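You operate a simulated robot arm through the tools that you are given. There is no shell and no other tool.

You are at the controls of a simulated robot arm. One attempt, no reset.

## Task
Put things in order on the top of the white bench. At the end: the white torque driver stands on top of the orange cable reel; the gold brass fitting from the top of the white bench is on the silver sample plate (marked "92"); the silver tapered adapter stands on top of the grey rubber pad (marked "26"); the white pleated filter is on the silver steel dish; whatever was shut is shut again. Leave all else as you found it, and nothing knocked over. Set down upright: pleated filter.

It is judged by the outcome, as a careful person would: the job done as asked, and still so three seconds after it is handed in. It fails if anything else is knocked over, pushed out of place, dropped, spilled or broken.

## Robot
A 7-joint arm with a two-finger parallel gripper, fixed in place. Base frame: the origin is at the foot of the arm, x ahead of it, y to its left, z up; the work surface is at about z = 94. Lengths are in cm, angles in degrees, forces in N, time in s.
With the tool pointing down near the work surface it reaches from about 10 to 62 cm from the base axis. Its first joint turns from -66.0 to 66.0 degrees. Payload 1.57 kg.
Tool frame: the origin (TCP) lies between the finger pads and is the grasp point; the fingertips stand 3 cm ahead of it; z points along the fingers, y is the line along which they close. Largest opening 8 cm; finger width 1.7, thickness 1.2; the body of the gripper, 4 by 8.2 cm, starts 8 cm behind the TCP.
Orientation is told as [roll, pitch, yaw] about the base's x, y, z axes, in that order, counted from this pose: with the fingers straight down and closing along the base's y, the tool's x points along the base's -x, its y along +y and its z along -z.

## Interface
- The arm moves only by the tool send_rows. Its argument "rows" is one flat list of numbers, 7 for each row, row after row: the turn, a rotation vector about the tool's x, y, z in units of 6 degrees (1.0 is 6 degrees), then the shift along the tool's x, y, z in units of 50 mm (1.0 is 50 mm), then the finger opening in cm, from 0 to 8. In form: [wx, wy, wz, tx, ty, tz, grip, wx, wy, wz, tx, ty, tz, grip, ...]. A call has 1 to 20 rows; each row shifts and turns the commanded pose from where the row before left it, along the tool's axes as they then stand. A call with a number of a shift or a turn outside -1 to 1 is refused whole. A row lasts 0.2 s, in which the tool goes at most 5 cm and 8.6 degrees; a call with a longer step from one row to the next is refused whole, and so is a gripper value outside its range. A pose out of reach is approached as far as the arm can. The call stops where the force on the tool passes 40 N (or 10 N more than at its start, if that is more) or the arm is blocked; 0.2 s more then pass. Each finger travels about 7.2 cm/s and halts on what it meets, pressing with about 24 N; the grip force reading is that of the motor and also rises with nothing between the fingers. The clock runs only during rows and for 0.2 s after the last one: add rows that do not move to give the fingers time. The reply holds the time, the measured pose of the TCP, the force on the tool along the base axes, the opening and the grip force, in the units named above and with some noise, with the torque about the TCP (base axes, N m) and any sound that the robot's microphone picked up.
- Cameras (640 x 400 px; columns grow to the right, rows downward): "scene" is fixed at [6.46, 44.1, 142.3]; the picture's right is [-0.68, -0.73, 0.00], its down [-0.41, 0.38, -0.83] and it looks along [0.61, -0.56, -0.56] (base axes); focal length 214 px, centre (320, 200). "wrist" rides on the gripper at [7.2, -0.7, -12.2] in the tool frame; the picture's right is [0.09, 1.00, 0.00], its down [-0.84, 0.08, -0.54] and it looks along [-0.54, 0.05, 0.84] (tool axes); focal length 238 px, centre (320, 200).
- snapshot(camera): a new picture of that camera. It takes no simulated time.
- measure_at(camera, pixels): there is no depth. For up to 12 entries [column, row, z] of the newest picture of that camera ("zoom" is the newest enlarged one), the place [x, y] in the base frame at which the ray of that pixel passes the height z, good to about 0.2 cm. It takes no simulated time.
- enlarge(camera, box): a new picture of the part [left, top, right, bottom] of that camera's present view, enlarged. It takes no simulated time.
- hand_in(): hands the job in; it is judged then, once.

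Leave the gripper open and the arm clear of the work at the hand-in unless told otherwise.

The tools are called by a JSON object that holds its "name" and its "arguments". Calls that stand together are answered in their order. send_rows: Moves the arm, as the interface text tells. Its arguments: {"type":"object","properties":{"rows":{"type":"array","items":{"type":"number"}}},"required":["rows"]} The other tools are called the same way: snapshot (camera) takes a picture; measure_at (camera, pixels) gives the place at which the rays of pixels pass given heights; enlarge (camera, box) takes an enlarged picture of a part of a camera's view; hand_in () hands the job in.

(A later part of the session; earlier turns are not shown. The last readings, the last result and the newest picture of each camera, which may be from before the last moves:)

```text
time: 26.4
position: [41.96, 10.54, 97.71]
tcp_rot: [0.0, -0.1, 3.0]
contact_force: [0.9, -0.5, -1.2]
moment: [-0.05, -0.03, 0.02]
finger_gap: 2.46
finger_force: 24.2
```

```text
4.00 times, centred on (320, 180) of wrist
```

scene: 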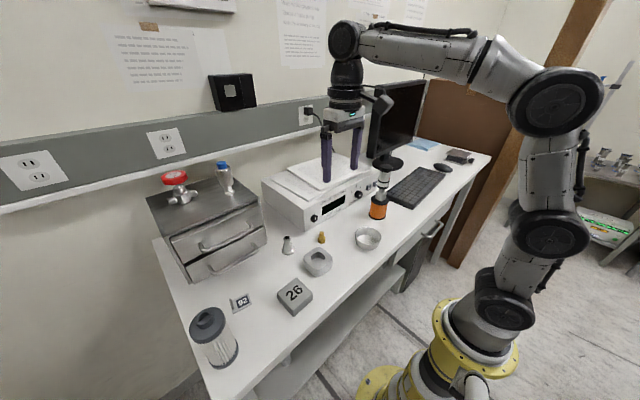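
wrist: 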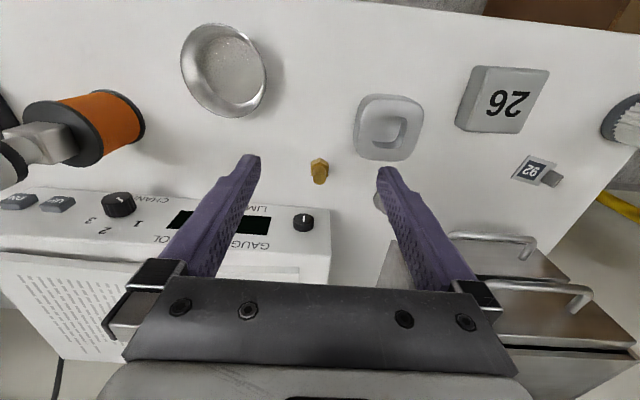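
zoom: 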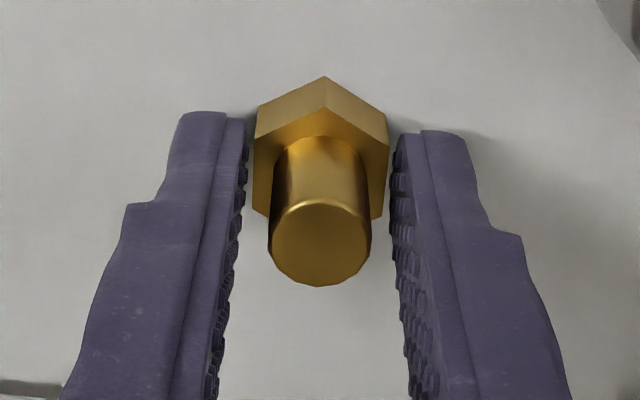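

The fitting is gripped (gap 2.46, 24 N). I lift it gently by 2 cm, then on up to ~110.

{"name": "send_rows", "arguments": {"rows": [0, 0, 0, 0, 0, -0.06, 1.2, 0, 0, 0, 0, 0, -0.1, 1.2, 0, 0, 0, 0, 0, -0.2, 1.2, 0, 0, 0, 0, 0, -0.4, 1.2, 0, 0, 0, 0, 0, -0.5, 1.2, 0, 0, 0, 0, 0, -0.6, 1.2, 0, 0, 0, 0, 0, -0.5, 1.2, 0, 0, 0, 0, 0, 0, 1.2]}}

{"name": "snapshot", "arguments": {"camera": "wrist"}}

{"name": "enlarge", "arguments": {"camera": "scene", "box": [280, 170, 360, 270]}}

```text
time: 28.2
position: [41.99, 10.44, 109.53]
tcp_rot: [0.1, 0.0, 3.1]
contact_force: [-0.1, -0.3, 0.2]
moment: [-0.02, 0.0, 0.01]
finger_gap: 2.42
finger_force: 24.0
```

```text
taken
```

wrist: 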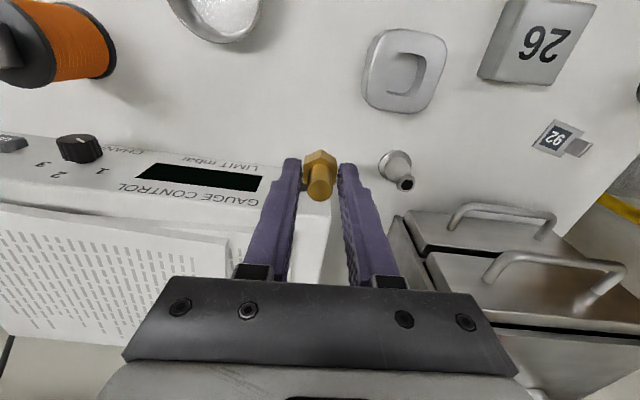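

```text
4.00 times, centred on (320, 220) of scene
```

zoom: 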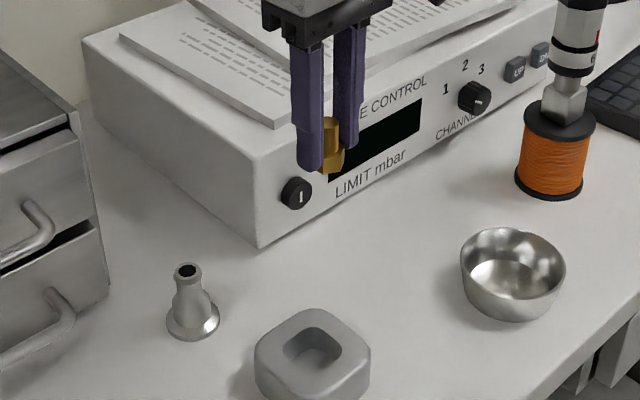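

The fitting hangs securely. Now I look at the "92" plate from both cameras.

{"name": "enlarge", "arguments": {"camera": "scene", "box": [222, 285, 262, 320]}}

{"name": "enlarge", "arguments": {"camera": "wrist", "box": [520, 110, 600, 165]}}

```text
11.43 times, centred on (242, 302) of scene
```

zoom: 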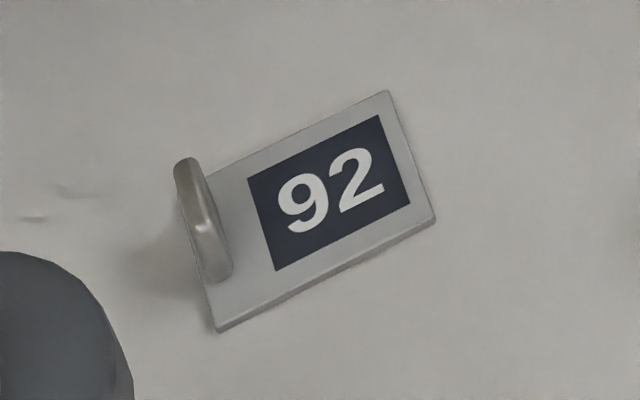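

```text
7.27 times, centred on (560, 138) of wrist
```

zoom: 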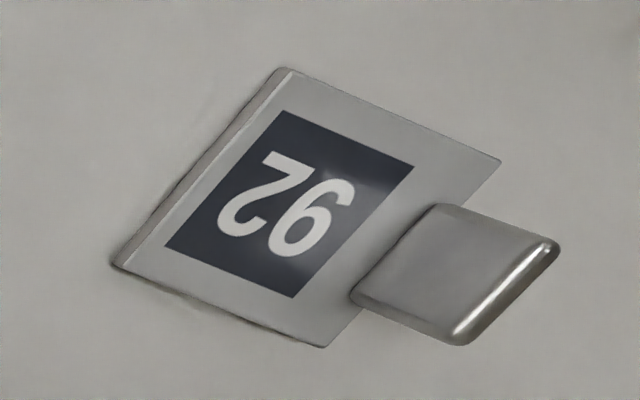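

{"name": "measure_at", "arguments": {"camera": "zoom", "pixels": [[283, 70, 94.3], [500, 162, 94.3], [325, 347, 94.3], [112, 265, 94.3], [350, 295, 94.3], [435, 205, 94.3], [455, 340, 95.5], [558, 245, 95.5], [286, 112, 94.3], [412, 165, 94.3], [293, 297, 94.3], [165, 247, 94.3]]}}

{"name": "measure_at", "arguments": {"camera": "scene", "pixels": [[247.7, 292.6, 94.3], [251.9, 303.8, 94.3], [233.0, 313.2, 94.3], [236.0, 300.3, 94.3], [247.0, 294.7, 94.3], [249.7, 302.1, 94.3], [238.3, 308.0, 94.3], [235.7, 300.6, 94.3], [229.5, 298.5, 95.3]]}}

```text
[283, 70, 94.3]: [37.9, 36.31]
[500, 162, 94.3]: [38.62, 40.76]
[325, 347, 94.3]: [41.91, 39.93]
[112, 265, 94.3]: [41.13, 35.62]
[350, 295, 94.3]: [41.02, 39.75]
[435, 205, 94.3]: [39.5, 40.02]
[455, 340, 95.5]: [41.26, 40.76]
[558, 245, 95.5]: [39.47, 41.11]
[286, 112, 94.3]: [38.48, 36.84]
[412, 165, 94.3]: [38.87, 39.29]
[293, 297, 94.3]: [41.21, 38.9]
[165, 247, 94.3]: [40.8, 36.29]
```

```text
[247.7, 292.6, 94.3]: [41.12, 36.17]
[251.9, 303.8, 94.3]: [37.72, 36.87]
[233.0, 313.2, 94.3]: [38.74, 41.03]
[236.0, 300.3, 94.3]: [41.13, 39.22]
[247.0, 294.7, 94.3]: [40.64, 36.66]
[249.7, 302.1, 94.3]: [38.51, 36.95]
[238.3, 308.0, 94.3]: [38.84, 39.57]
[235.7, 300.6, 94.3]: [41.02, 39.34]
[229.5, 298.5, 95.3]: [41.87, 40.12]
```

The plate's label centre is ≈ (39.8, 37.9) with an upright tab at its +y end, so I should close across the plate's short side (yaw ≈ 80°). First I travel there at z≈109.5.

{"name": "send_rows", "arguments": {"rows": [0, 0, 0, 0.01, 0.3, 0, 1.2, 0, 0, 0, 0.017, 0.612, 0, 1.2, 0, 0, 0, 0.017, 0.612, 0, 1.2, 0, 0, 0, 0.017, 0.612, 0, 1.2, 0, 0, 0, 0.017, 0.612, 0, 1.2, 0, 0, 0, 0.017, 0.612, 0, 1.2, 0, 0, 0, 0.017, 0.612, 0, 1.2, 0, 0, 0, 0.017, 0.612, 0, 1.2, 0, 0, 0, 0.017, 0.612, 0, 1.2, 0, 0, 0, 0.007, 0.312, 0, 1.2, 0, 0, 0, 0, 0, 0, 1.2]}}

{"name": "send_rows", "arguments": {"rows": [0, 0, -0.987, 0, 0, 0, 1.2, 0, 0, -0.987, 0, 0, 0, 1.2, 0, 0, -0.987, 0, 0, 0, 1.2, 0, 0, -0.987, 0, 0, 0, 1.2, 0, 0, -0.987, 0, 0, 0, 1.2, 0, 0, -0.987, 0, 0, 0, 1.2, 0, 0, -0.987, 0, 0, 0, 1.2, 0, 0, -0.987, 0, 0, 0, 1.2, 0, 0, -0.987, 0, 0, 0, 1.2, 0, 0, -0.987, 0, 0, 0, 1.2, 0, 0, -0.987, 0, 0, 0, 1.2, 0, 0, -0.987, 0, 0, 0, 1.2, 0, 0, -0.987, 0, 0, 0, 1.2, 0, 0, 0, 0, 0, 0, 1.2]}}

{"name": "snapshot", "arguments": {"camera": "wrist"}}

{"name": "snapshot", "arguments": {"camera": "scene"}}

```text
time: 30.6
position: [39.75, 37.83, 109.45]
tcp_rot: [0.1, 0.0, 2.9]
contact_force: [-0.3, -0.7, -0.5]
moment: [0.01, -0.02, -0.04]
finger_gap: 2.46
finger_force: 24.2
```

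```text
time: 33.6
position: [39.64, 38.06, 109.36]
tcp_rot: [0.0, 0.1, 79.9]
contact_force: [-0.2, 0.7, 0.6]
moment: [0.04, 0.0, 0.01]
finger_gap: 2.45
finger_force: 23.7
```

```text
taken
```

wrist: 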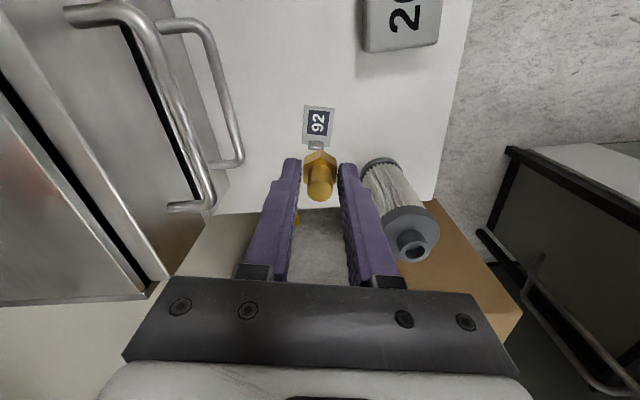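

```text
taken
```

scene: 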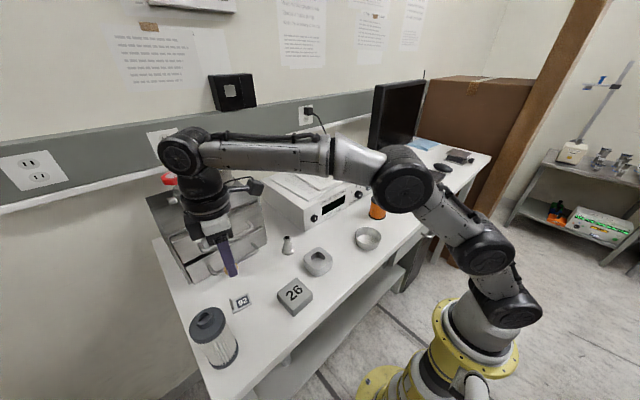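

I check the clearance from the drawer handles and refine the plate's centre in this wrist view.

{"name": "measure_at", "arguments": {"camera": "wrist", "pixels": [[240, 155, 98], [240, 155, 100], [213, 195, 104], [213, 195, 107], [319, 122, 94.3]]}}

{"name": "enlarge", "arguments": {"camera": "wrist", "box": [280, 95, 360, 175]}}

```text
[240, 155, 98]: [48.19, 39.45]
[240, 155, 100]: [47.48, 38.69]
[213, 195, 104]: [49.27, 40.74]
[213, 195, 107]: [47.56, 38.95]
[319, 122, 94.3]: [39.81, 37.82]
```

```text
5.00 times, centred on (320, 135) of wrist
```

zoom: 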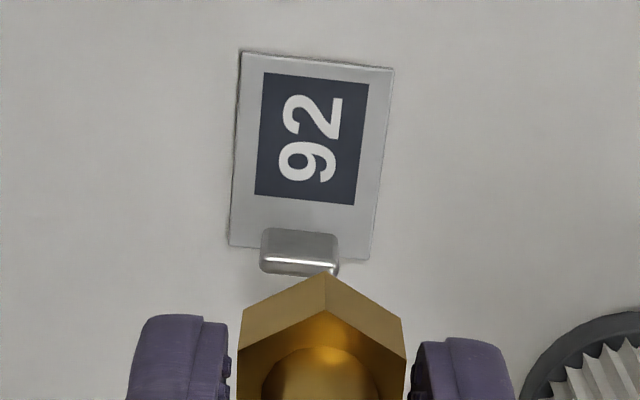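

{"name": "measure_at", "arguments": {"camera": "zoom", "pixels": [[240, 52, 94.3], [394, 68, 94.3], [369, 258, 94.3], [229, 244, 94.3], [311, 140, 94.3], [262, 232, 94.4], [338, 238, 94.4], [300, 272, 95.4]]}}

```text
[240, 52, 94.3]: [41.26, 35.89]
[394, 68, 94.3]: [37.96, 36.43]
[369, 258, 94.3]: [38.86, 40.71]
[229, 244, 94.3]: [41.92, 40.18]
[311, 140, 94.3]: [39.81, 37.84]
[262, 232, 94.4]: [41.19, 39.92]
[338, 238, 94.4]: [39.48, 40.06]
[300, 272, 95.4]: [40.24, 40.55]
```

The target is TCP (39.8, 37.88). I correct and lower to TCP ≈ 98.9 (fitting about 0.8 cm above the plate).

{"name": "send_rows", "arguments": {"rows": [0, 0, 0, 0.03, -0.038, 0.3, 1.2, 0, 0, 0, 0, 0, 0.5, 1.2, 0, 0, 0, 0, 0, 0.5, 1.2, 0, 0, 0, 0, 0, 0.4, 1.2, 0, 0, 0, 0, 0, 0.25, 1.2, 0, 0, 0, 0, 0, 0.14, 1.2, 0, 0, 0, 0, 0, 0, 1.2]}}

{"name": "enlarge", "arguments": {"camera": "wrist", "box": [260, 110, 380, 210]}}

{"name": "enlarge", "arguments": {"camera": "scene", "box": [215, 265, 275, 325]}}

```text
time: 35.2
position: [39.85, 37.71, 98.91]
tcp_rot: [0.1, 0.0, 79.9]
contact_force: [0.6, -0.4, -1.2]
moment: [0.0, 0.04, 0.03]
finger_gap: 2.46
finger_force: 24.6
```

```text
4.00 times, centred on (320, 160) of wrist
```

zoom: 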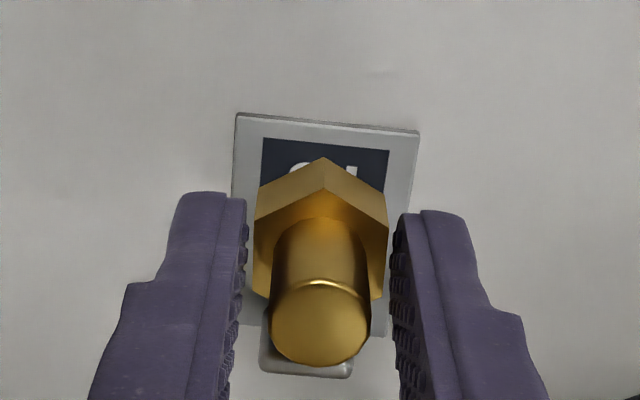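

```text
6.67 times, centred on (245, 295) of scene
```

zoom: 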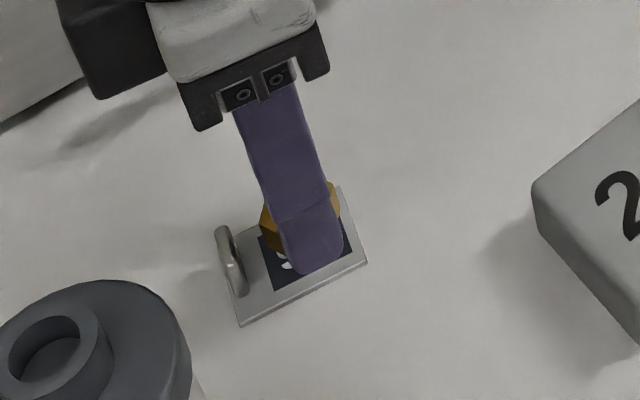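

The fitting is over the label, clear of the tab. I lower slowly, watching the force.

{"name": "send_rows", "arguments": {"rows": [0, 0, 0, -0.02, 0, 0.04, 1.2, 0, 0, 0, 0, 0, 0.04, 1.2, 0, 0, 0, 0, 0, 0.03, 1.2, 0, 0, 0, 0, 0, 0.03, 1.2, 0, 0, 0, 0, 0, 0, 1.2]}}

{"name": "enlarge", "arguments": {"camera": "scene", "box": [215, 265, 275, 325]}}

```text
time: 36.4
position: [39.99, 37.87, 98.27]
tcp_rot: [0.0, 0.0, 79.9]
contact_force: [0.4, -0.6, 0.2]
moment: [-0.02, 0.03, -0.02]
finger_gap: 2.45
finger_force: 24.3
```

```text
6.67 times, centred on (245, 295) of scene
```

zoom: 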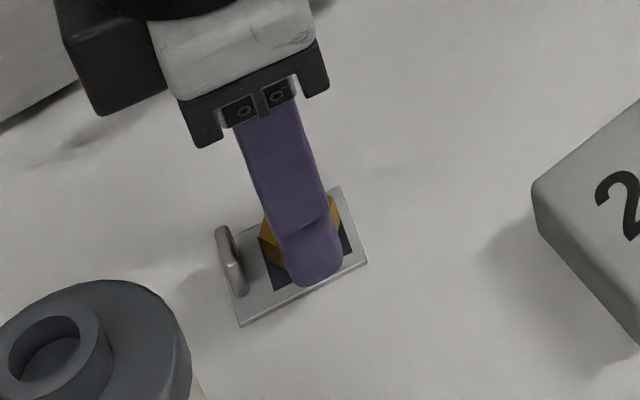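

No contact yet at 98.27. I continue in small steps.

{"name": "send_rows", "arguments": {"rows": [0, 0, 0, 0, 0, 0.02, 1.2, 0, 0, 0, 0, 0, 0.02, 1.2, 0, 0, 0, 0, 0, 0.02, 1.2, 0, 0, 0, 0, 0, 0, 1.2]}}

```text
time: 37.4
position: [39.83, 37.97, 97.99]
tcp_rot: [0.0, 0.0, 79.9]
contact_force: [0.6, -0.8, -0.9]
moment: [0.03, -0.01, -0.01]
finger_gap: 2.44
finger_force: 24.1
```

{"name": "send_rows", "arguments": {"rows": [0, 0, 0, 0, 0, 0.02, 1.2, 0, 0, 0, 0, 0, 0.02, 1.2, 0, 0, 0, 0, 0, 0, 1.2]}}

{"name": "enlarge", "arguments": {"camera": "wrist", "box": [260, 110, 380, 210]}}

{"name": "enlarge", "arguments": {"camera": "scene", "box": [225, 280, 260, 320]}}

```text
time: 38.2
position: [39.92, 37.83, 98.01]
tcp_rot: [-0.1, -0.2, 79.8]
contact_force: [-0.4, -0.4, 9.9]
moment: [-0.04, 0.06, 0.0]
finger_gap: 2.43
finger_force: 24.5
```

```text
4.00 times, centred on (320, 160) of wrist
```

zoom: 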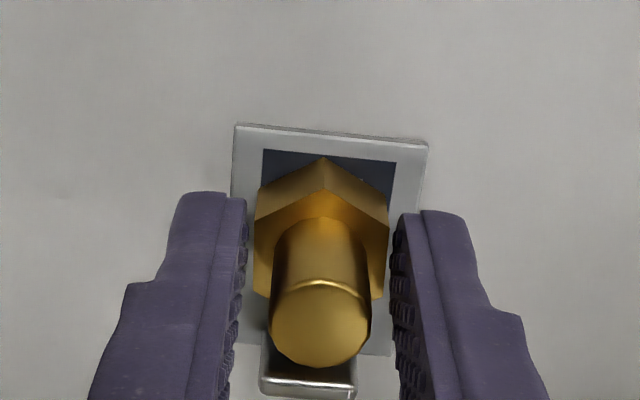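

```text
10.00 times, centred on (242, 300) of scene
```

zoom: 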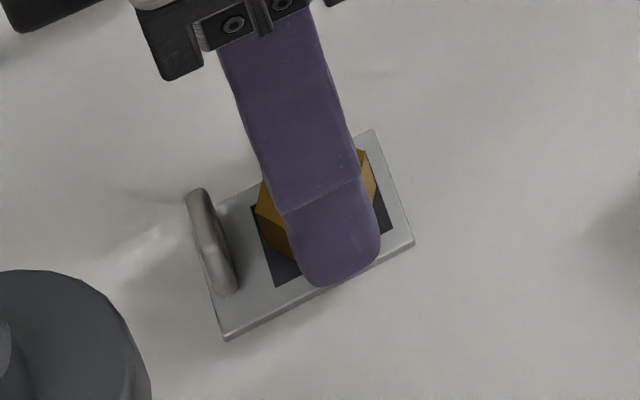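

Contact at 9.9 N: it rests on the plate. I relieve slightly and open slowly.

{"name": "send_rows", "arguments": {"rows": [0, 0, 0, 0, 0, -0.02, 1.2, 0, 0, 0, 0, 0, 0, 1.2, 0, 0, 0, 0, 0, 0, 2.6, 0, 0, 0, 0, 0, 0, 2.9, 0, 0, 0, 0, 0, 0, 3.4, 0, 0, 0, 0, 0, 0, 4.2, 0, 0, 0, 0, 0, 0, 5.0, 0, 0, 0, 0, 0, 0, 5.0]}}

{"name": "enlarge", "arguments": {"camera": "wrist", "box": [260, 110, 380, 210]}}

{"name": "enlarge", "arguments": {"camera": "scene", "box": [225, 280, 260, 320]}}

```text
time: 40.0
position: [39.78, 37.87, 97.92]
tcp_rot: [-0.1, 0.0, 79.9]
contact_force: [-0.3, -0.1, 0.8]
moment: [-0.02, 0.02, 0.0]
finger_gap: 5.0
finger_force: 0.0
```

```text
4.00 times, centred on (320, 160) of wrist
```

zoom: 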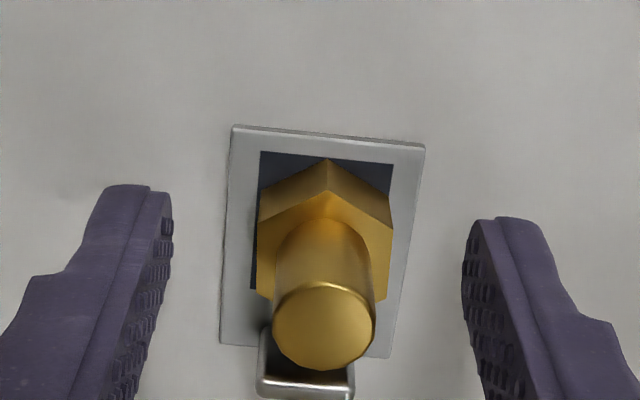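

```text
10.00 times, centred on (242, 300) of scene
```

zoom: 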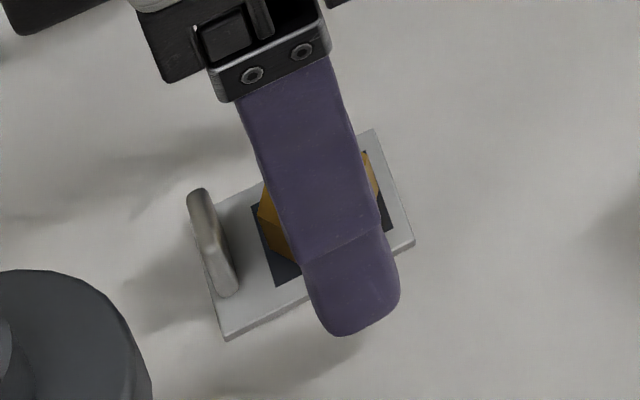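

The fitting stands upright on the plate. I raise straight up, then turn back to yaw 0 and head for a viewpoint of the adapter.

{"name": "send_rows", "arguments": {"rows": [0, 0, 0, 0, 0, -0.2, 5, 0, 0, 0, 0, 0, -0.5, 5, 0, 0, 0, 0, 0, -0.7, 5, 0, 0, 0, 0, 0, -0.7, 5, 0, 0, 0, 0, 0, -0.7, 5, 0, 0, 0, 0, 0, 0, 5]}}

{"name": "send_rows", "arguments": {"rows": [0, 0, 0.952, 0, 0, 0, 5, 0, 0, 0.952, 0, 0, 0, 5, 0, 0, 0.952, 0, 0, 0, 5, 0, 0, 0.952, 0, 0, 0, 5, 0, 0, 0.952, 0, 0, 0, 5, 0, 0, 0.952, 0, 0, 0, 5, 0, 0, 0.952, 0, 0, 0, 5, 0, 0, 0.952, 0, 0, 0, 5, 0, 0, 0.952, 0, 0, 0, 5, 0, 0, 0.952, 0, 0, 0, 5, 0, 0, 0.952, 0, 0, 0, 5, 0, 0, 0.952, 0, 0, 0, 5, 0, 0, 0.952, 0, 0, 0, 5, 0, 0, 0.952, 0, 0, 0, 5, 0, 0, 0, 0, 0, 0, 5]}}

{"name": "snapshot", "arguments": {"camera": "scene"}}

{"name": "enlarge", "arguments": {"camera": "scene", "box": [225, 280, 260, 320]}}

```text
time: 41.4
position: [39.95, 38.04, 111.87]
tcp_rot: [0.0, -0.1, 79.9]
contact_force: [-0.5, -0.1, -0.4]
moment: [0.02, -0.01, -0.01]
finger_gap: 5.03
finger_force: 0.2
```

```text
time: 44.6
position: [39.83, 37.77, 111.85]
tcp_rot: [0.0, -0.1, -0.1]
contact_force: [0.2, -0.6, 0.5]
moment: [0.01, 0.01, -0.02]
finger_gap: 5.01
finger_force: 0.1
```

```text
taken
```

scene: 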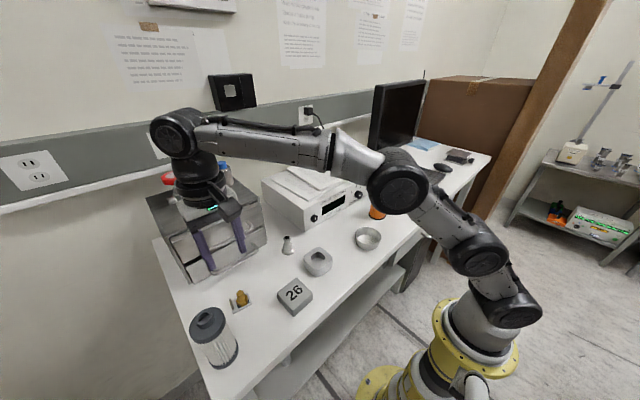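

```text
10.00 times, centred on (242, 300) of scene
```

zoom: 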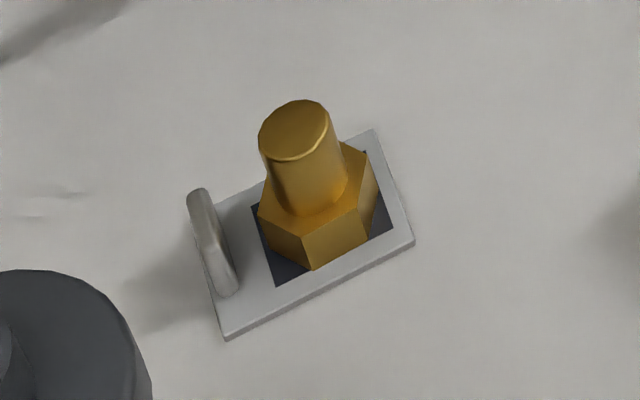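

The fitting stands centrally on the plate. I move to a viewpoint of the adapter at TCP (40, 20.5, 110).

{"name": "send_rows", "arguments": {"rows": [0, 0, 0, 0, -0.692, 0.074, 5, 0, 0, 0, 0, -0.692, 0.074, 5, 0, 0, 0, 0, -0.692, 0.074, 5, 0, 0, 0, 0, -0.692, 0.074, 5, 0, 0, 0, 0, -0.692, 0.074, 5, 0, 0, 0, 0, 0, 0, 5]}}

{"name": "snapshot", "arguments": {"camera": "wrist"}}

{"name": "enlarge", "arguments": {"camera": "wrist", "box": [290, 140, 350, 210]}}

{"name": "enlarge", "arguments": {"camera": "scene", "box": [270, 225, 306, 265]}}

```text
time: 46.0
position: [39.79, 20.56, 110.11]
tcp_rot: [0.0, 0.0, 0.0]
contact_force: [0.8, 0.2, -0.6]
moment: [-0.02, -0.01, -0.01]
finger_gap: 5.01
finger_force: 0.1
```

```text
taken
```

wrist: 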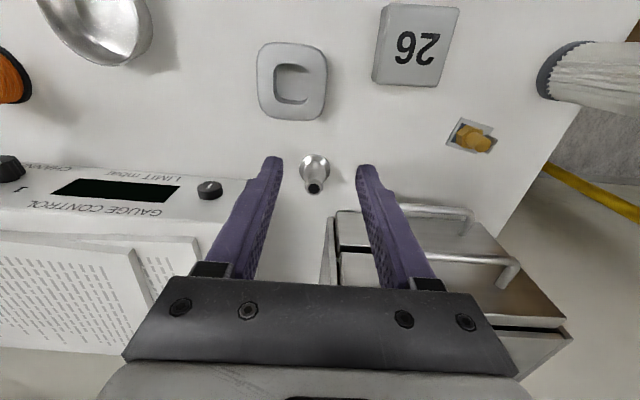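

```text
5.71 times, centred on (320, 175) of wrist
```

zoom: 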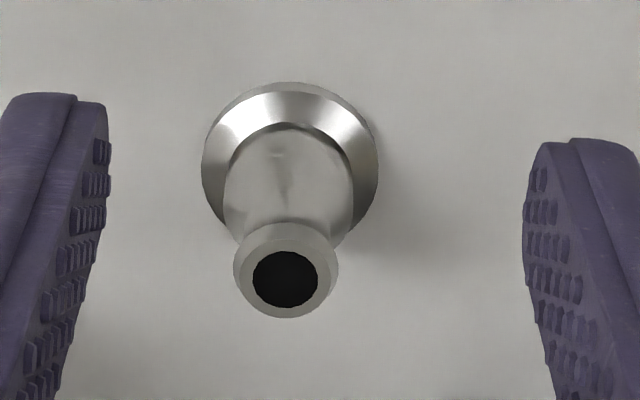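

```text
10.00 times, centred on (288, 245) of scene
```

zoom: 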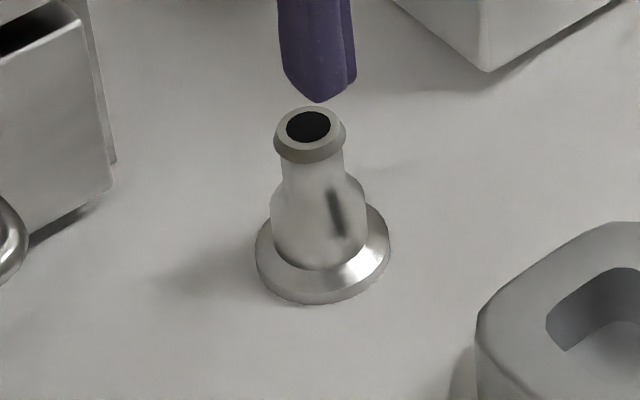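

The adapter has a 4 cm flange, a ~2.85 cm body, and a collar on top. I measure its centre.

{"name": "measure_at", "arguments": {"camera": "wrist", "pixels": [[299.3, 168, 94.3], [330, 168.9, 94.3], [315.1, 154.5, 94.3], [313.9, 188.7, 98.6], [313.9, 188.7, 99]]}}

{"name": "measure_at", "arguments": {"camera": "zoom", "pixels": [[255, 255, 94.3], [390, 243, 94.3], [318, 303, 94], [309, 127, 98.6], [309, 127, 99]]}}

```text
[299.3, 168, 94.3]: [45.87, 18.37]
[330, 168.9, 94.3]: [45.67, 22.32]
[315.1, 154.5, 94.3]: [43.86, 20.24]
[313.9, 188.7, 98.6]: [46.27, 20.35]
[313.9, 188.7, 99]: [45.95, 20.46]
```

```text
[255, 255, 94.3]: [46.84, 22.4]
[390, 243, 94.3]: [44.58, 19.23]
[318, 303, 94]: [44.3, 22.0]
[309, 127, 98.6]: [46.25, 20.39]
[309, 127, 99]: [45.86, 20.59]
```

Centre ≈ (45.9, 20.45), top ≈ 98.9. I move over it and lower to TCP ≈ 99.6 first for a check.

{"name": "send_rows", "arguments": {"rows": [0, 0, 0, -0.611, -0.01, 0, 5, 0, 0, 0, -0.611, -0.01, 0, 5, 0, 0, 0, 0, 0, 0, 5, 0, 0, 0, 0, 0, 0.6, 5, 0, 0, 0, 0, 0, 0.6, 5, 0, 0, 0, 0, 0, 0.5, 5, 0, 0, 0, 0, 0, 0.3, 5, 0, 0, 0, 0, 0, 0.1, 5, 0, 0, 0, 0, 0, 0, 5]}}

{"name": "enlarge", "arguments": {"camera": "wrist", "box": [250, 130, 390, 230]}}

{"name": "enlarge", "arguments": {"camera": "scene", "box": [260, 205, 320, 265]}}

```text
time: 48.0
position: [45.94, 20.52, 99.53]
tcp_rot: [0.0, 0.0, 0.0]
contact_force: [0.3, -0.4, 0.0]
moment: [-0.01, 0.03, 0.03]
finger_gap: 5.0
finger_force: 0.0
```

```text
4.00 times, centred on (320, 180) of wrist
```

zoom: 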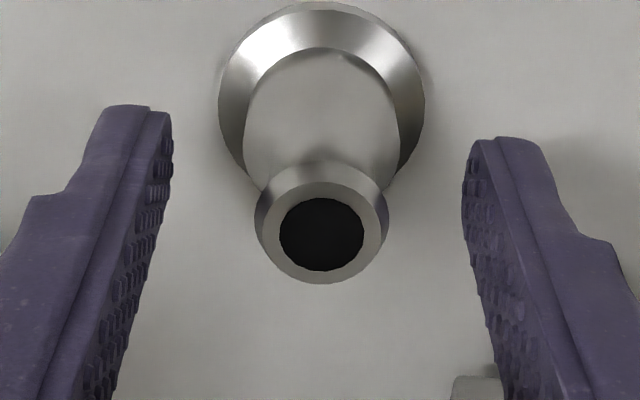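

```text
6.67 times, centred on (290, 235) of scene
```

zoom: 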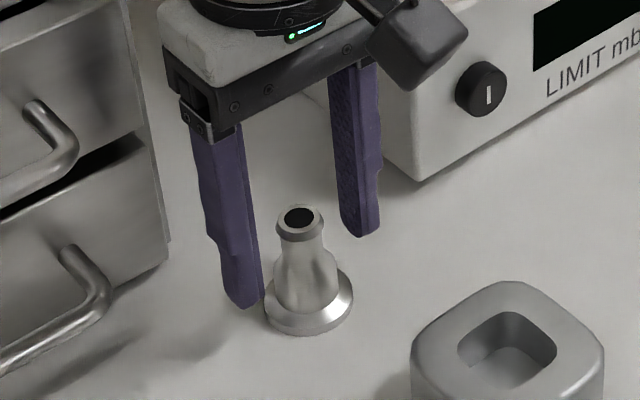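

Well centred. I lower 1.0 cm to TCP ≈ 98.5 (tips just above the flange) and close.

{"name": "send_rows", "arguments": {"rows": [0, 0, 0, 0, 0, 0.1, 5, 0, 0, 0, 0, 0, 0.1, 5, 0, 0, 0, 0, 0, 0, 4.2, 0, 0, 0, 0, 0, 0, 3.4, 0, 0, 0, 0, 0, 0, 2.8, 0, 0, 0, 0, 0, 0, 2.0, 0, 0, 0, 0, 0, 0, 1.6, 0, 0, 0, 0, 0, 0, 1.6]}}

{"name": "enlarge", "arguments": {"camera": "wrist", "box": [250, 130, 390, 230]}}

{"name": "enlarge", "arguments": {"camera": "scene", "box": [260, 205, 320, 265]}}

```text
time: 49.8
position: [45.96, 20.47, 98.53]
tcp_rot: [0.1, 0.0, 0.0]
contact_force: [0.8, -0.2, -0.7]
moment: [0.0, 0.03, 0.01]
finger_gap: 2.68
finger_force: 24.1
```

```text
4.00 times, centred on (320, 180) of wrist
```

zoom: 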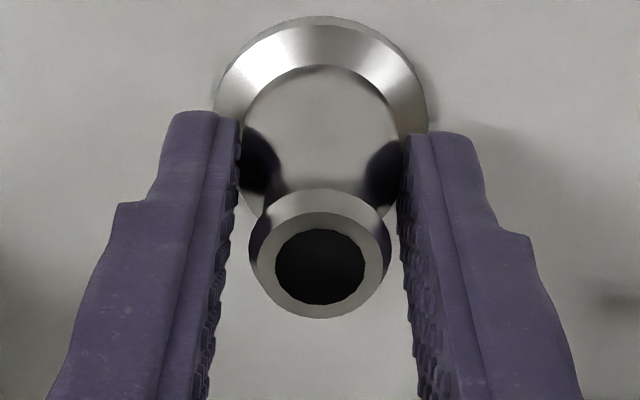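

```text
6.67 times, centred on (290, 235) of scene
```

zoom: 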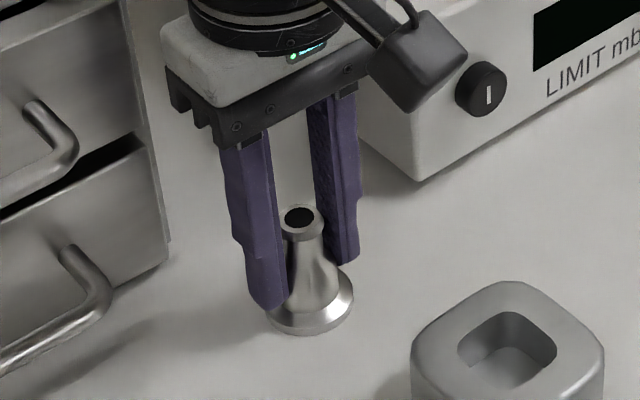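

Gripped on the body (gap 2.68). I lift 1.5 cm slowly and check for slip.

{"name": "send_rows", "arguments": {"rows": [0, 0, 0, 0, 0, -0.06, 1.6, 0, 0, 0, 0, 0, -0.08, 1.6, 0, 0, 0, 0, 0, -0.08, 1.6, 0, 0, 0, 0, 0, -0.08, 1.6, 0, 0, 0, 0, 0, 0, 1.6]}}

{"name": "enlarge", "arguments": {"camera": "scene", "box": [260, 205, 320, 265]}}

{"name": "enlarge", "arguments": {"camera": "wrist", "box": [250, 130, 390, 230]}}

```text
time: 51.0
position: [46.06, 20.67, 100.16]
tcp_rot: [0.0, 0.0, 0.0]
contact_force: [0.2, 0.5, -1.2]
moment: [-0.02, 0.02, -0.02]
finger_gap: 2.7
finger_force: 24.0
```

```text
6.67 times, centred on (290, 235) of scene
```

zoom: 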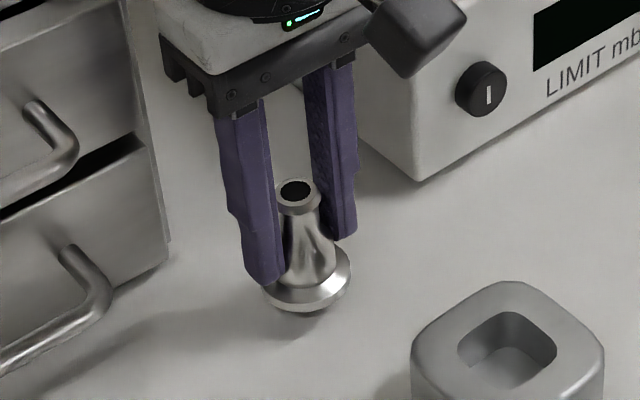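

```text
4.00 times, centred on (320, 180) of wrist
```

zoom: 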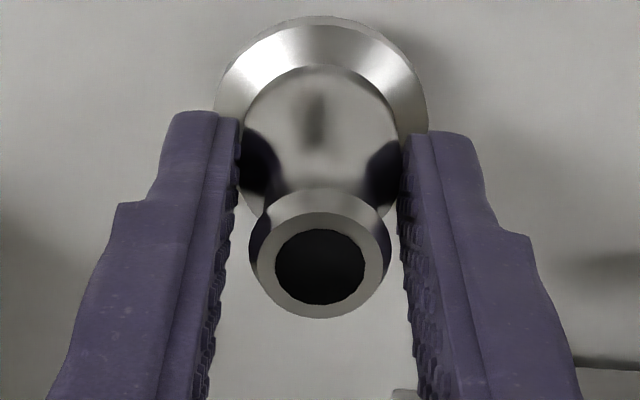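

It holds without slipping. I lift to ~110 and take pad pictures.

{"name": "send_rows", "arguments": {"rows": [0, 0, 0, 0, 0, -0.3, 1.6, 0, 0, 0, 0, 0, -0.5, 1.6, 0, 0, 0, 0, 0, -0.6, 1.6, 0, 0, 0, 0, 0, -0.5, 1.6, 0, 0, 0, 0, 0, 0, 1.6]}}

{"name": "snapshot", "arguments": {"camera": "wrist"}}

{"name": "enlarge", "arguments": {"camera": "scene", "box": [268, 270, 322, 325]}}

```text
time: 52.2
position: [45.92, 20.54, 109.55]
tcp_rot: [0.0, 0.1, 0.0]
contact_force: [0.9, 0.4, -1.2]
moment: [-0.03, 0.0, 0.04]
finger_gap: 2.7
finger_force: 23.8
```

```text
taken
```

wrist: 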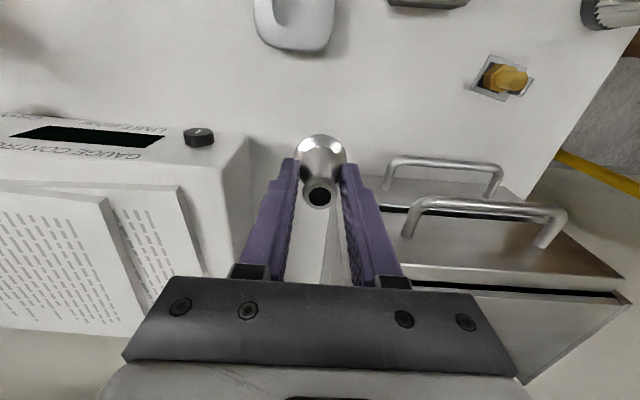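

```text
7.27 times, centred on (295, 298) of scene
```

zoom: 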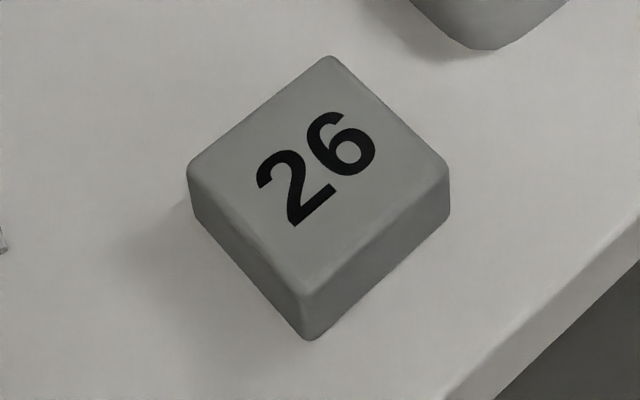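

{"name": "measure_at", "arguments": {"camera": "zoom", "pixels": [[330, 56, 96], [448, 170, 96], [307, 290, 96], [188, 172, 96], [317, 172, 96], [311, 340, 94], [192, 215, 94], [448, 215, 94]]}}

```text
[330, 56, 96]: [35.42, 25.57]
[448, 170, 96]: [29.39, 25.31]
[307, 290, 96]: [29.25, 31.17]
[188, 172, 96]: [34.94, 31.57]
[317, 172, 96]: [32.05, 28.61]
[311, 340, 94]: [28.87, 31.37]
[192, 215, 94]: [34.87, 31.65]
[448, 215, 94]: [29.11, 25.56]
```

The pad's top is centred on ≈ (32.15, 28.45), z ≈ 96. I carry the adapter there at height, then lower to TCP ≈ 102.

{"name": "send_rows", "arguments": {"rows": [0, 0, 0, 0.351, 0.2, 0, 1.6, 0, 0, 0, 0.551, 0.318, 0, 1.6, 0, 0, 0, 0.551, 0.318, 0, 1.6, 0, 0, 0, 0.551, 0.318, 0, 1.6, 0, 0, 0, 0.551, 0.318, 0, 1.6, 0, 0, 0, 0.2, 0.116, 0, 1.6, 0, 0, 0, 0, 0, 0, 1.6, 0, 0, 0, 0, 0, 0.4, 1.6, 0, 0, 0, 0, 0, 0.5, 1.6, 0, 0, 0, 0, 0, 0.4, 1.6, 0, 0, 0, 0, 0, 0.2, 1.6, 0, 0, 0, 0, 0, 0, 1.6]}}

{"name": "snapshot", "arguments": {"camera": "wrist"}}

{"name": "enlarge", "arguments": {"camera": "scene", "box": [262, 245, 328, 325]}}

```text
time: 54.8
position: [32.21, 28.42, 102.1]
tcp_rot: [0.0, 0.0, 0.0]
contact_force: [0.1, -0.1, -0.7]
moment: [-0.03, -0.02, -0.04]
finger_gap: 2.68
finger_force: 24.1
```

```text
taken
```

wrist: 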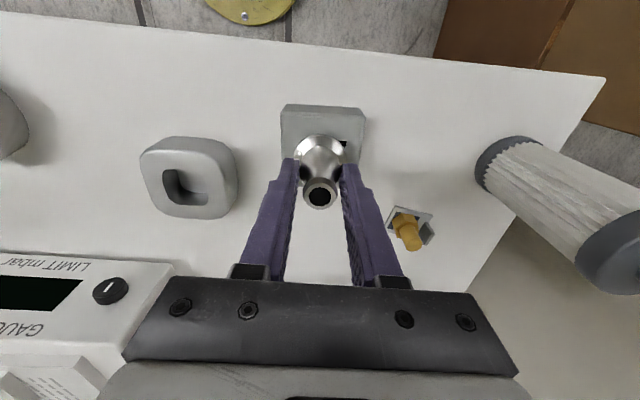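

```text
5.00 times, centred on (295, 285) of scene
```

zoom: 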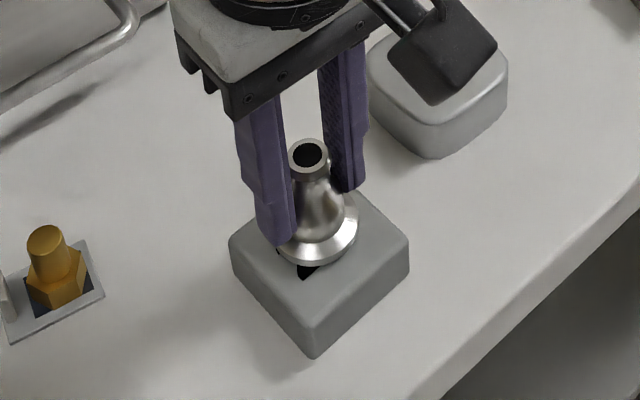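

The adapter is over the pad's centre. I lower in small steps.

{"name": "send_rows", "arguments": {"rows": [0, 0, 0, 0, 0, 0.06, 1.6, 0, 0, 0, 0, 0, 0.06, 1.6, 0, 0, 0, 0, 0, 0.04, 1.6, 0, 0, 0, 0, 0, 0.03, 1.6, 0, 0, 0, 0, 0, 0, 1.6]}}

```text
time: 56.0
position: [32.27, 28.44, 101.37]
tcp_rot: [0.3, -0.1, 0.0]
contact_force: [-1.2, -3.4, 15.6]
moment: [-0.11, -0.02, 0.01]
finger_gap: 2.7
finger_force: 23.3
```

Contact at 15.6 N (TCP 101.37). I relieve the press and look.

{"name": "send_rows", "arguments": {"rows": [0, 0, 0, 0, 0, -0.03, 1.6, 0, 0, 0, 0, 0, 0, 1.6]}}

{"name": "enlarge", "arguments": {"camera": "scene", "box": [270, 255, 320, 320]}}

```text
time: 56.6
position: [32.27, 28.46, 101.19]
tcp_rot: [0.2, -0.1, 0.0]
contact_force: [4.0, 2.8, 8.4]
moment: [0.15, -0.29, 0.0]
finger_gap: 2.69
finger_force: 23.9
```

```text
6.15 times, centred on (295, 288) of scene
```

zoom: 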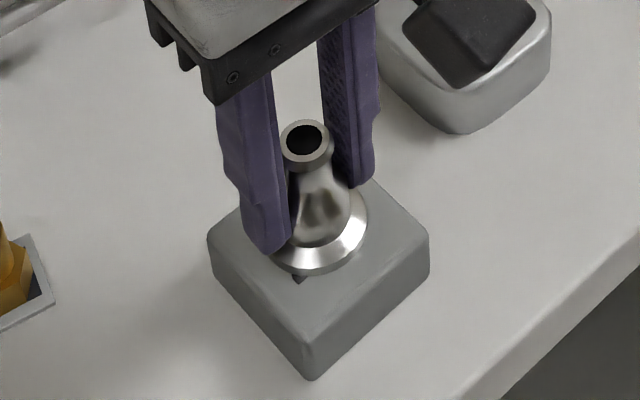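

{"name": "send_rows", "arguments": {"rows": [0, 0, 0, 0, 0, -0.015, 1.6, 0, 0, 0, 0, 0, 0, 1.6, 0, 0, 0, 0, 0, 0, 1.6]}}

```text
time: 57.4
position: [32.21, 28.36, 101.3]
tcp_rot: [-0.1, 0.2, -0.1]
contact_force: [1.9, 2.1, 2.8]
moment: [0.09, -0.11, 0.05]
finger_gap: 2.7
finger_force: 23.7
```

Force is down to 2.8 N. I open slowly.

{"name": "send_rows", "arguments": {"rows": [0, 0, 0, 0, 0, 0, 2.8, 0, 0, 0, 0, 0, 0, 3.0, 0, 0, 0, 0, 0, 0, 3.4, 0, 0, 0, 0, 0, 0, 4.2, 0, 0, 0, 0, 0, 0, 5.0, 0, 0, 0, 0, 0, 0, 5.0]}}

{"name": "enlarge", "arguments": {"camera": "scene", "box": [270, 255, 320, 320]}}

{"name": "snapshot", "arguments": {"camera": "wrist"}}

```text
time: 58.8
position: [32.21, 28.36, 101.24]
tcp_rot: [0.0, 0.0, 0.0]
contact_force: [-1.4, 0.3, -0.1]
moment: [-0.01, 0.0, 0.01]
finger_gap: 5.0
finger_force: 0.1
```

```text
6.15 times, centred on (295, 288) of scene
```

zoom: 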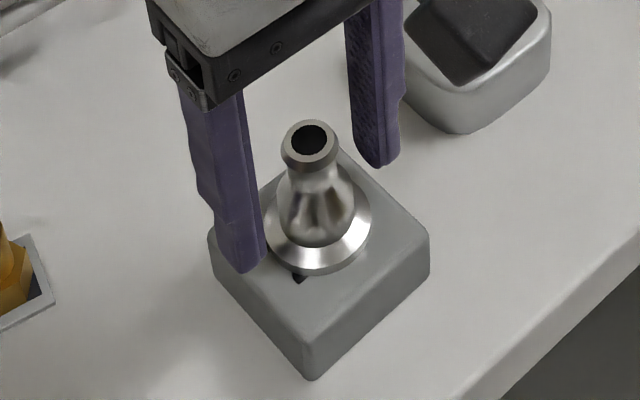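

```text
taken
```

wrist: 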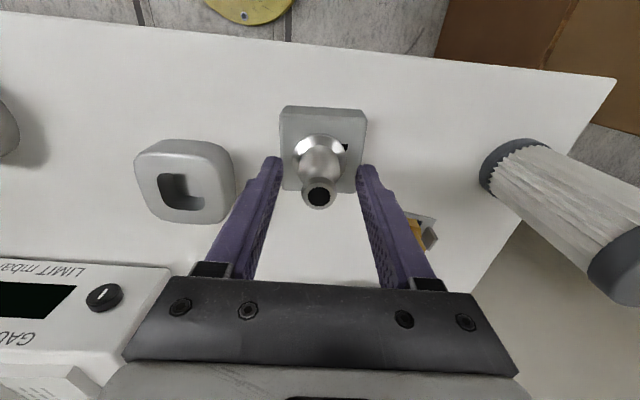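

The adapter stands on the pad. I raise to z ≈ 117 and move to a viewpoint for the filter at TCP (27, 44).

{"name": "send_rows", "arguments": {"rows": [0, 0, 0, 0, 0, -0.25, 5, 0, 0, 0, 0, 0, -0.65, 5, 0, 0, 0, 0, 0, -0.75, 5, 0, 0, 0, 0, 0, -0.75, 6, 0, 0, 0, 0, 0, -0.75, 7, 0, 0, 0, 0, 0, 0, 8, 0, 0, 0, 0.26, 0.78, 0, 8, 0, 0, 0, 0.26, 0.78, 0, 8, 0, 0, 0, 0.26, 0.78, 0, 8, 0, 0, 0, 0.26, 0.78, 0, 8, 0, 0, 0, 0, 0, 0, 8]}}

{"name": "snapshot", "arguments": {"camera": "wrist"}}

{"name": "snapshot", "arguments": {"camera": "scene"}}

```text
time: 61.2
position: [26.87, 44.02, 117.06]
tcp_rot: [0.0, 0.0, 0.0]
contact_force: [-0.1, 0.2, 0.3]
moment: [0.01, 0.0, 0.0]
finger_gap: 8.0
finger_force: 0.1
```

```text
taken
```

wrist: 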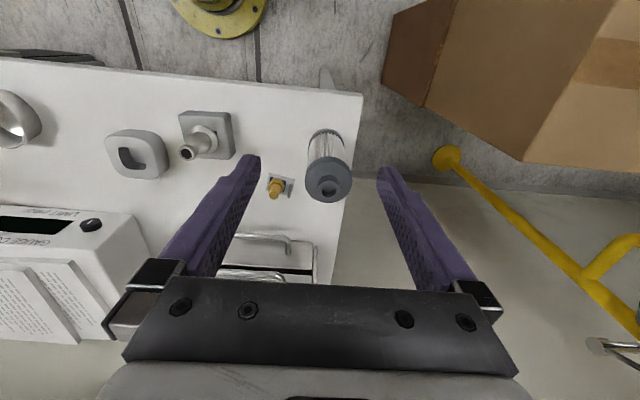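

```text
taken
```

scene: 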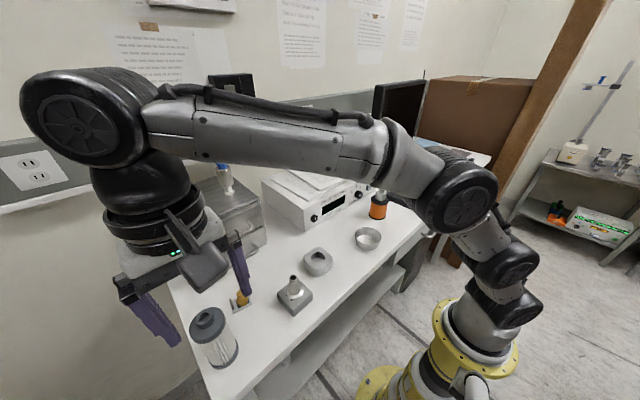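

{"name": "enlarge", "arguments": {"camera": "wrist", "box": [285, 115, 375, 215]}}

{"name": "enlarge", "arguments": {"camera": "scene", "box": [175, 295, 255, 380]}}

```text
4.00 times, centred on (330, 165) of wrist
```

zoom: 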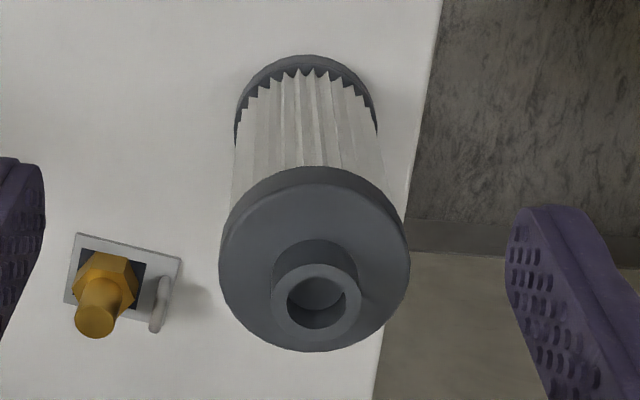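

```text
4.71 times, centred on (215, 338) of scene
```

zoom: 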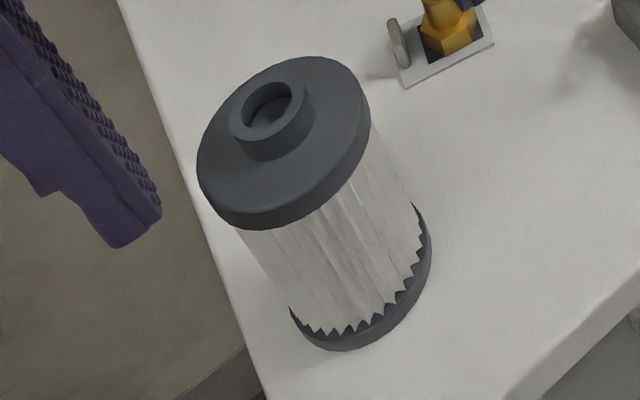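

I measure the filter's bottom cap, top cap and hub via the wrist (pixels from the 4x zoom converted).

{"name": "measure_at", "arguments": {"camera": "wrist", "pixels": [[308.8, 147, 94.5], [344.3, 146, 94.5], [325.5, 128.8, 94], [305, 178.7, 104.5], [352.3, 177.5, 104.5], [305, 178.7, 105], [352.3, 177.5, 105], [329, 191.5, 106], [329, 191.5, 107], [328.5, 158, 104.5], [329, 202.5, 105]]}}

{"name": "measure_at", "arguments": {"camera": "zoom", "pixels": [[267, 108, 106], [267, 108, 107], [198, 165, 104.5], [372, 125, 104.5], [240, 228, 103.8], [310, 57, 105], [430, 262, 94], [345, 350, 94]]}}

```text
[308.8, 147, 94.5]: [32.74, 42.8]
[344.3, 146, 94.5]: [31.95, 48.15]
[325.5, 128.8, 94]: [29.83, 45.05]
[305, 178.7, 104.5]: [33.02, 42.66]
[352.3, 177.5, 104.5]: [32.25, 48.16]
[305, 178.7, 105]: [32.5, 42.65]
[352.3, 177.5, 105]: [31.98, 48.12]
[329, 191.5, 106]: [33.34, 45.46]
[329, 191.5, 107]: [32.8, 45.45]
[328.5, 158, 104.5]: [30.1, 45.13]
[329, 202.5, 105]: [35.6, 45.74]
```

```text
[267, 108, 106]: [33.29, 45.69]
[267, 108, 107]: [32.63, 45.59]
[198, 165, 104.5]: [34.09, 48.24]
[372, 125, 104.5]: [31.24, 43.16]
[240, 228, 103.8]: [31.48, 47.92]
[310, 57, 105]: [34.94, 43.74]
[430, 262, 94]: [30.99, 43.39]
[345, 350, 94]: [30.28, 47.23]
```

The filter: diameter ≈ 5.5, axis ≈ (32.65, 45.45), hub top ≈ 107, top cap ≈ 103.5–105. I move over it at z 117, then down to TCP ≈ 106 to verify.

{"name": "send_rows", "arguments": {"rows": [0, 0, 0, -0.578, 0.143, 0, 8, 0, 0, 0, -0.578, 0.143, 0, 8, 0, 0, 0, 0, 0, 0, 8, 0, 0, 0, 0, 0, 0.6, 8, 0, 0, 0, 0, 0, 0.6, 8, 0, 0, 0, 0, 0, 0.6, 8, 0, 0, 0, 0, 0, 0.4, 8, 0, 0, 0, 0, 0, 0, 8]}}

{"name": "snapshot", "arguments": {"camera": "wrist"}}

{"name": "snapshot", "arguments": {"camera": "scene"}}

```text
time: 63.0
position: [31.48, 44.86, 105.79]
tcp_rot: [-0.1, -0.1, 0.0]
contact_force: [0.6, -0.4, 0.6]
moment: [0.0, -0.01, 0.01]
finger_gap: 8.0
finger_force: 0.0
out of reach, approached as far as the arm can: row 2
```

```text
taken
```

wrist: 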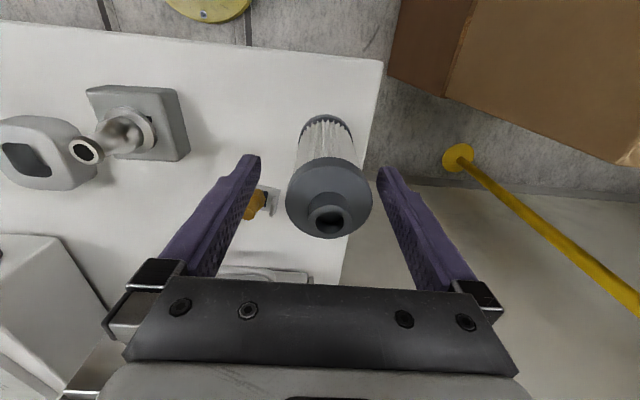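

```text
taken
```

scene: 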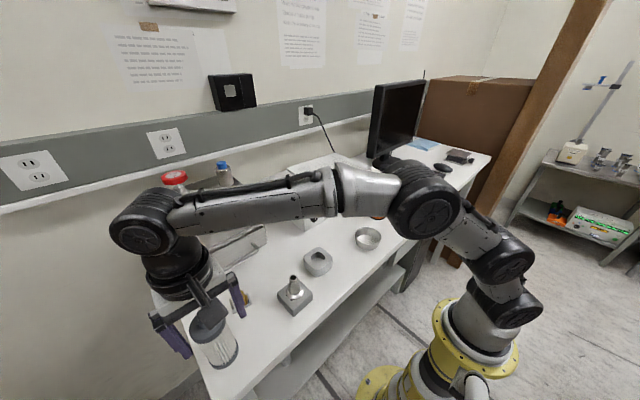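

At z=117 the far point was out of reach, so the tool is at (31.48, 44.86). Now it's lower, I shift +1.17 in x and +0.59 in y.

{"name": "send_rows", "arguments": {"rows": [0, 0, 0, -0.117, 0.059, 0, 8, 0, 0, 0, -0.117, 0.059, 0, 8, 0, 0, 0, 0, 0, 0, 8]}}

{"name": "snapshot", "arguments": {"camera": "wrist"}}

```text
time: 63.8
position: [32.81, 45.49, 105.72]
tcp_rot: [0.0, 0.0, 0.0]
contact_force: [-0.1, 0.8, 0.3]
moment: [0.05, 0.0, -0.01]
finger_gap: 7.98
finger_force: 0.0
```

```text
taken
```

wrist: 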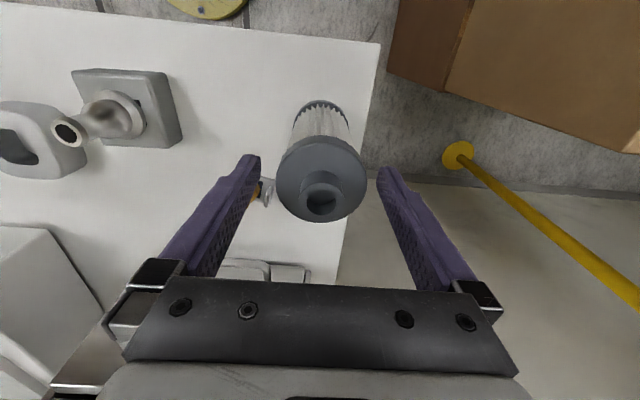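

I check the hub centre from here before lowering.

{"name": "measure_at", "arguments": {"camera": "wrist", "pixels": [[322, 202, 107], [322, 202, 106.5], [277, 180, 104.8], [366, 178, 104.8]]}}

{"name": "enlarge", "arguments": {"camera": "scene", "box": [150, 270, 260, 380]}}

```text
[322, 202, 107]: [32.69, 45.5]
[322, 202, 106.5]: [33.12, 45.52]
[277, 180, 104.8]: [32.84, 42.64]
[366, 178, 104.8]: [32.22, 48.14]
```

```text
3.64 times, centred on (205, 325) of scene
```

zoom: 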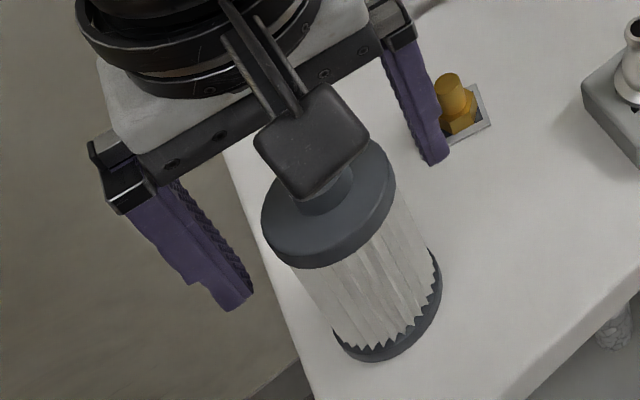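

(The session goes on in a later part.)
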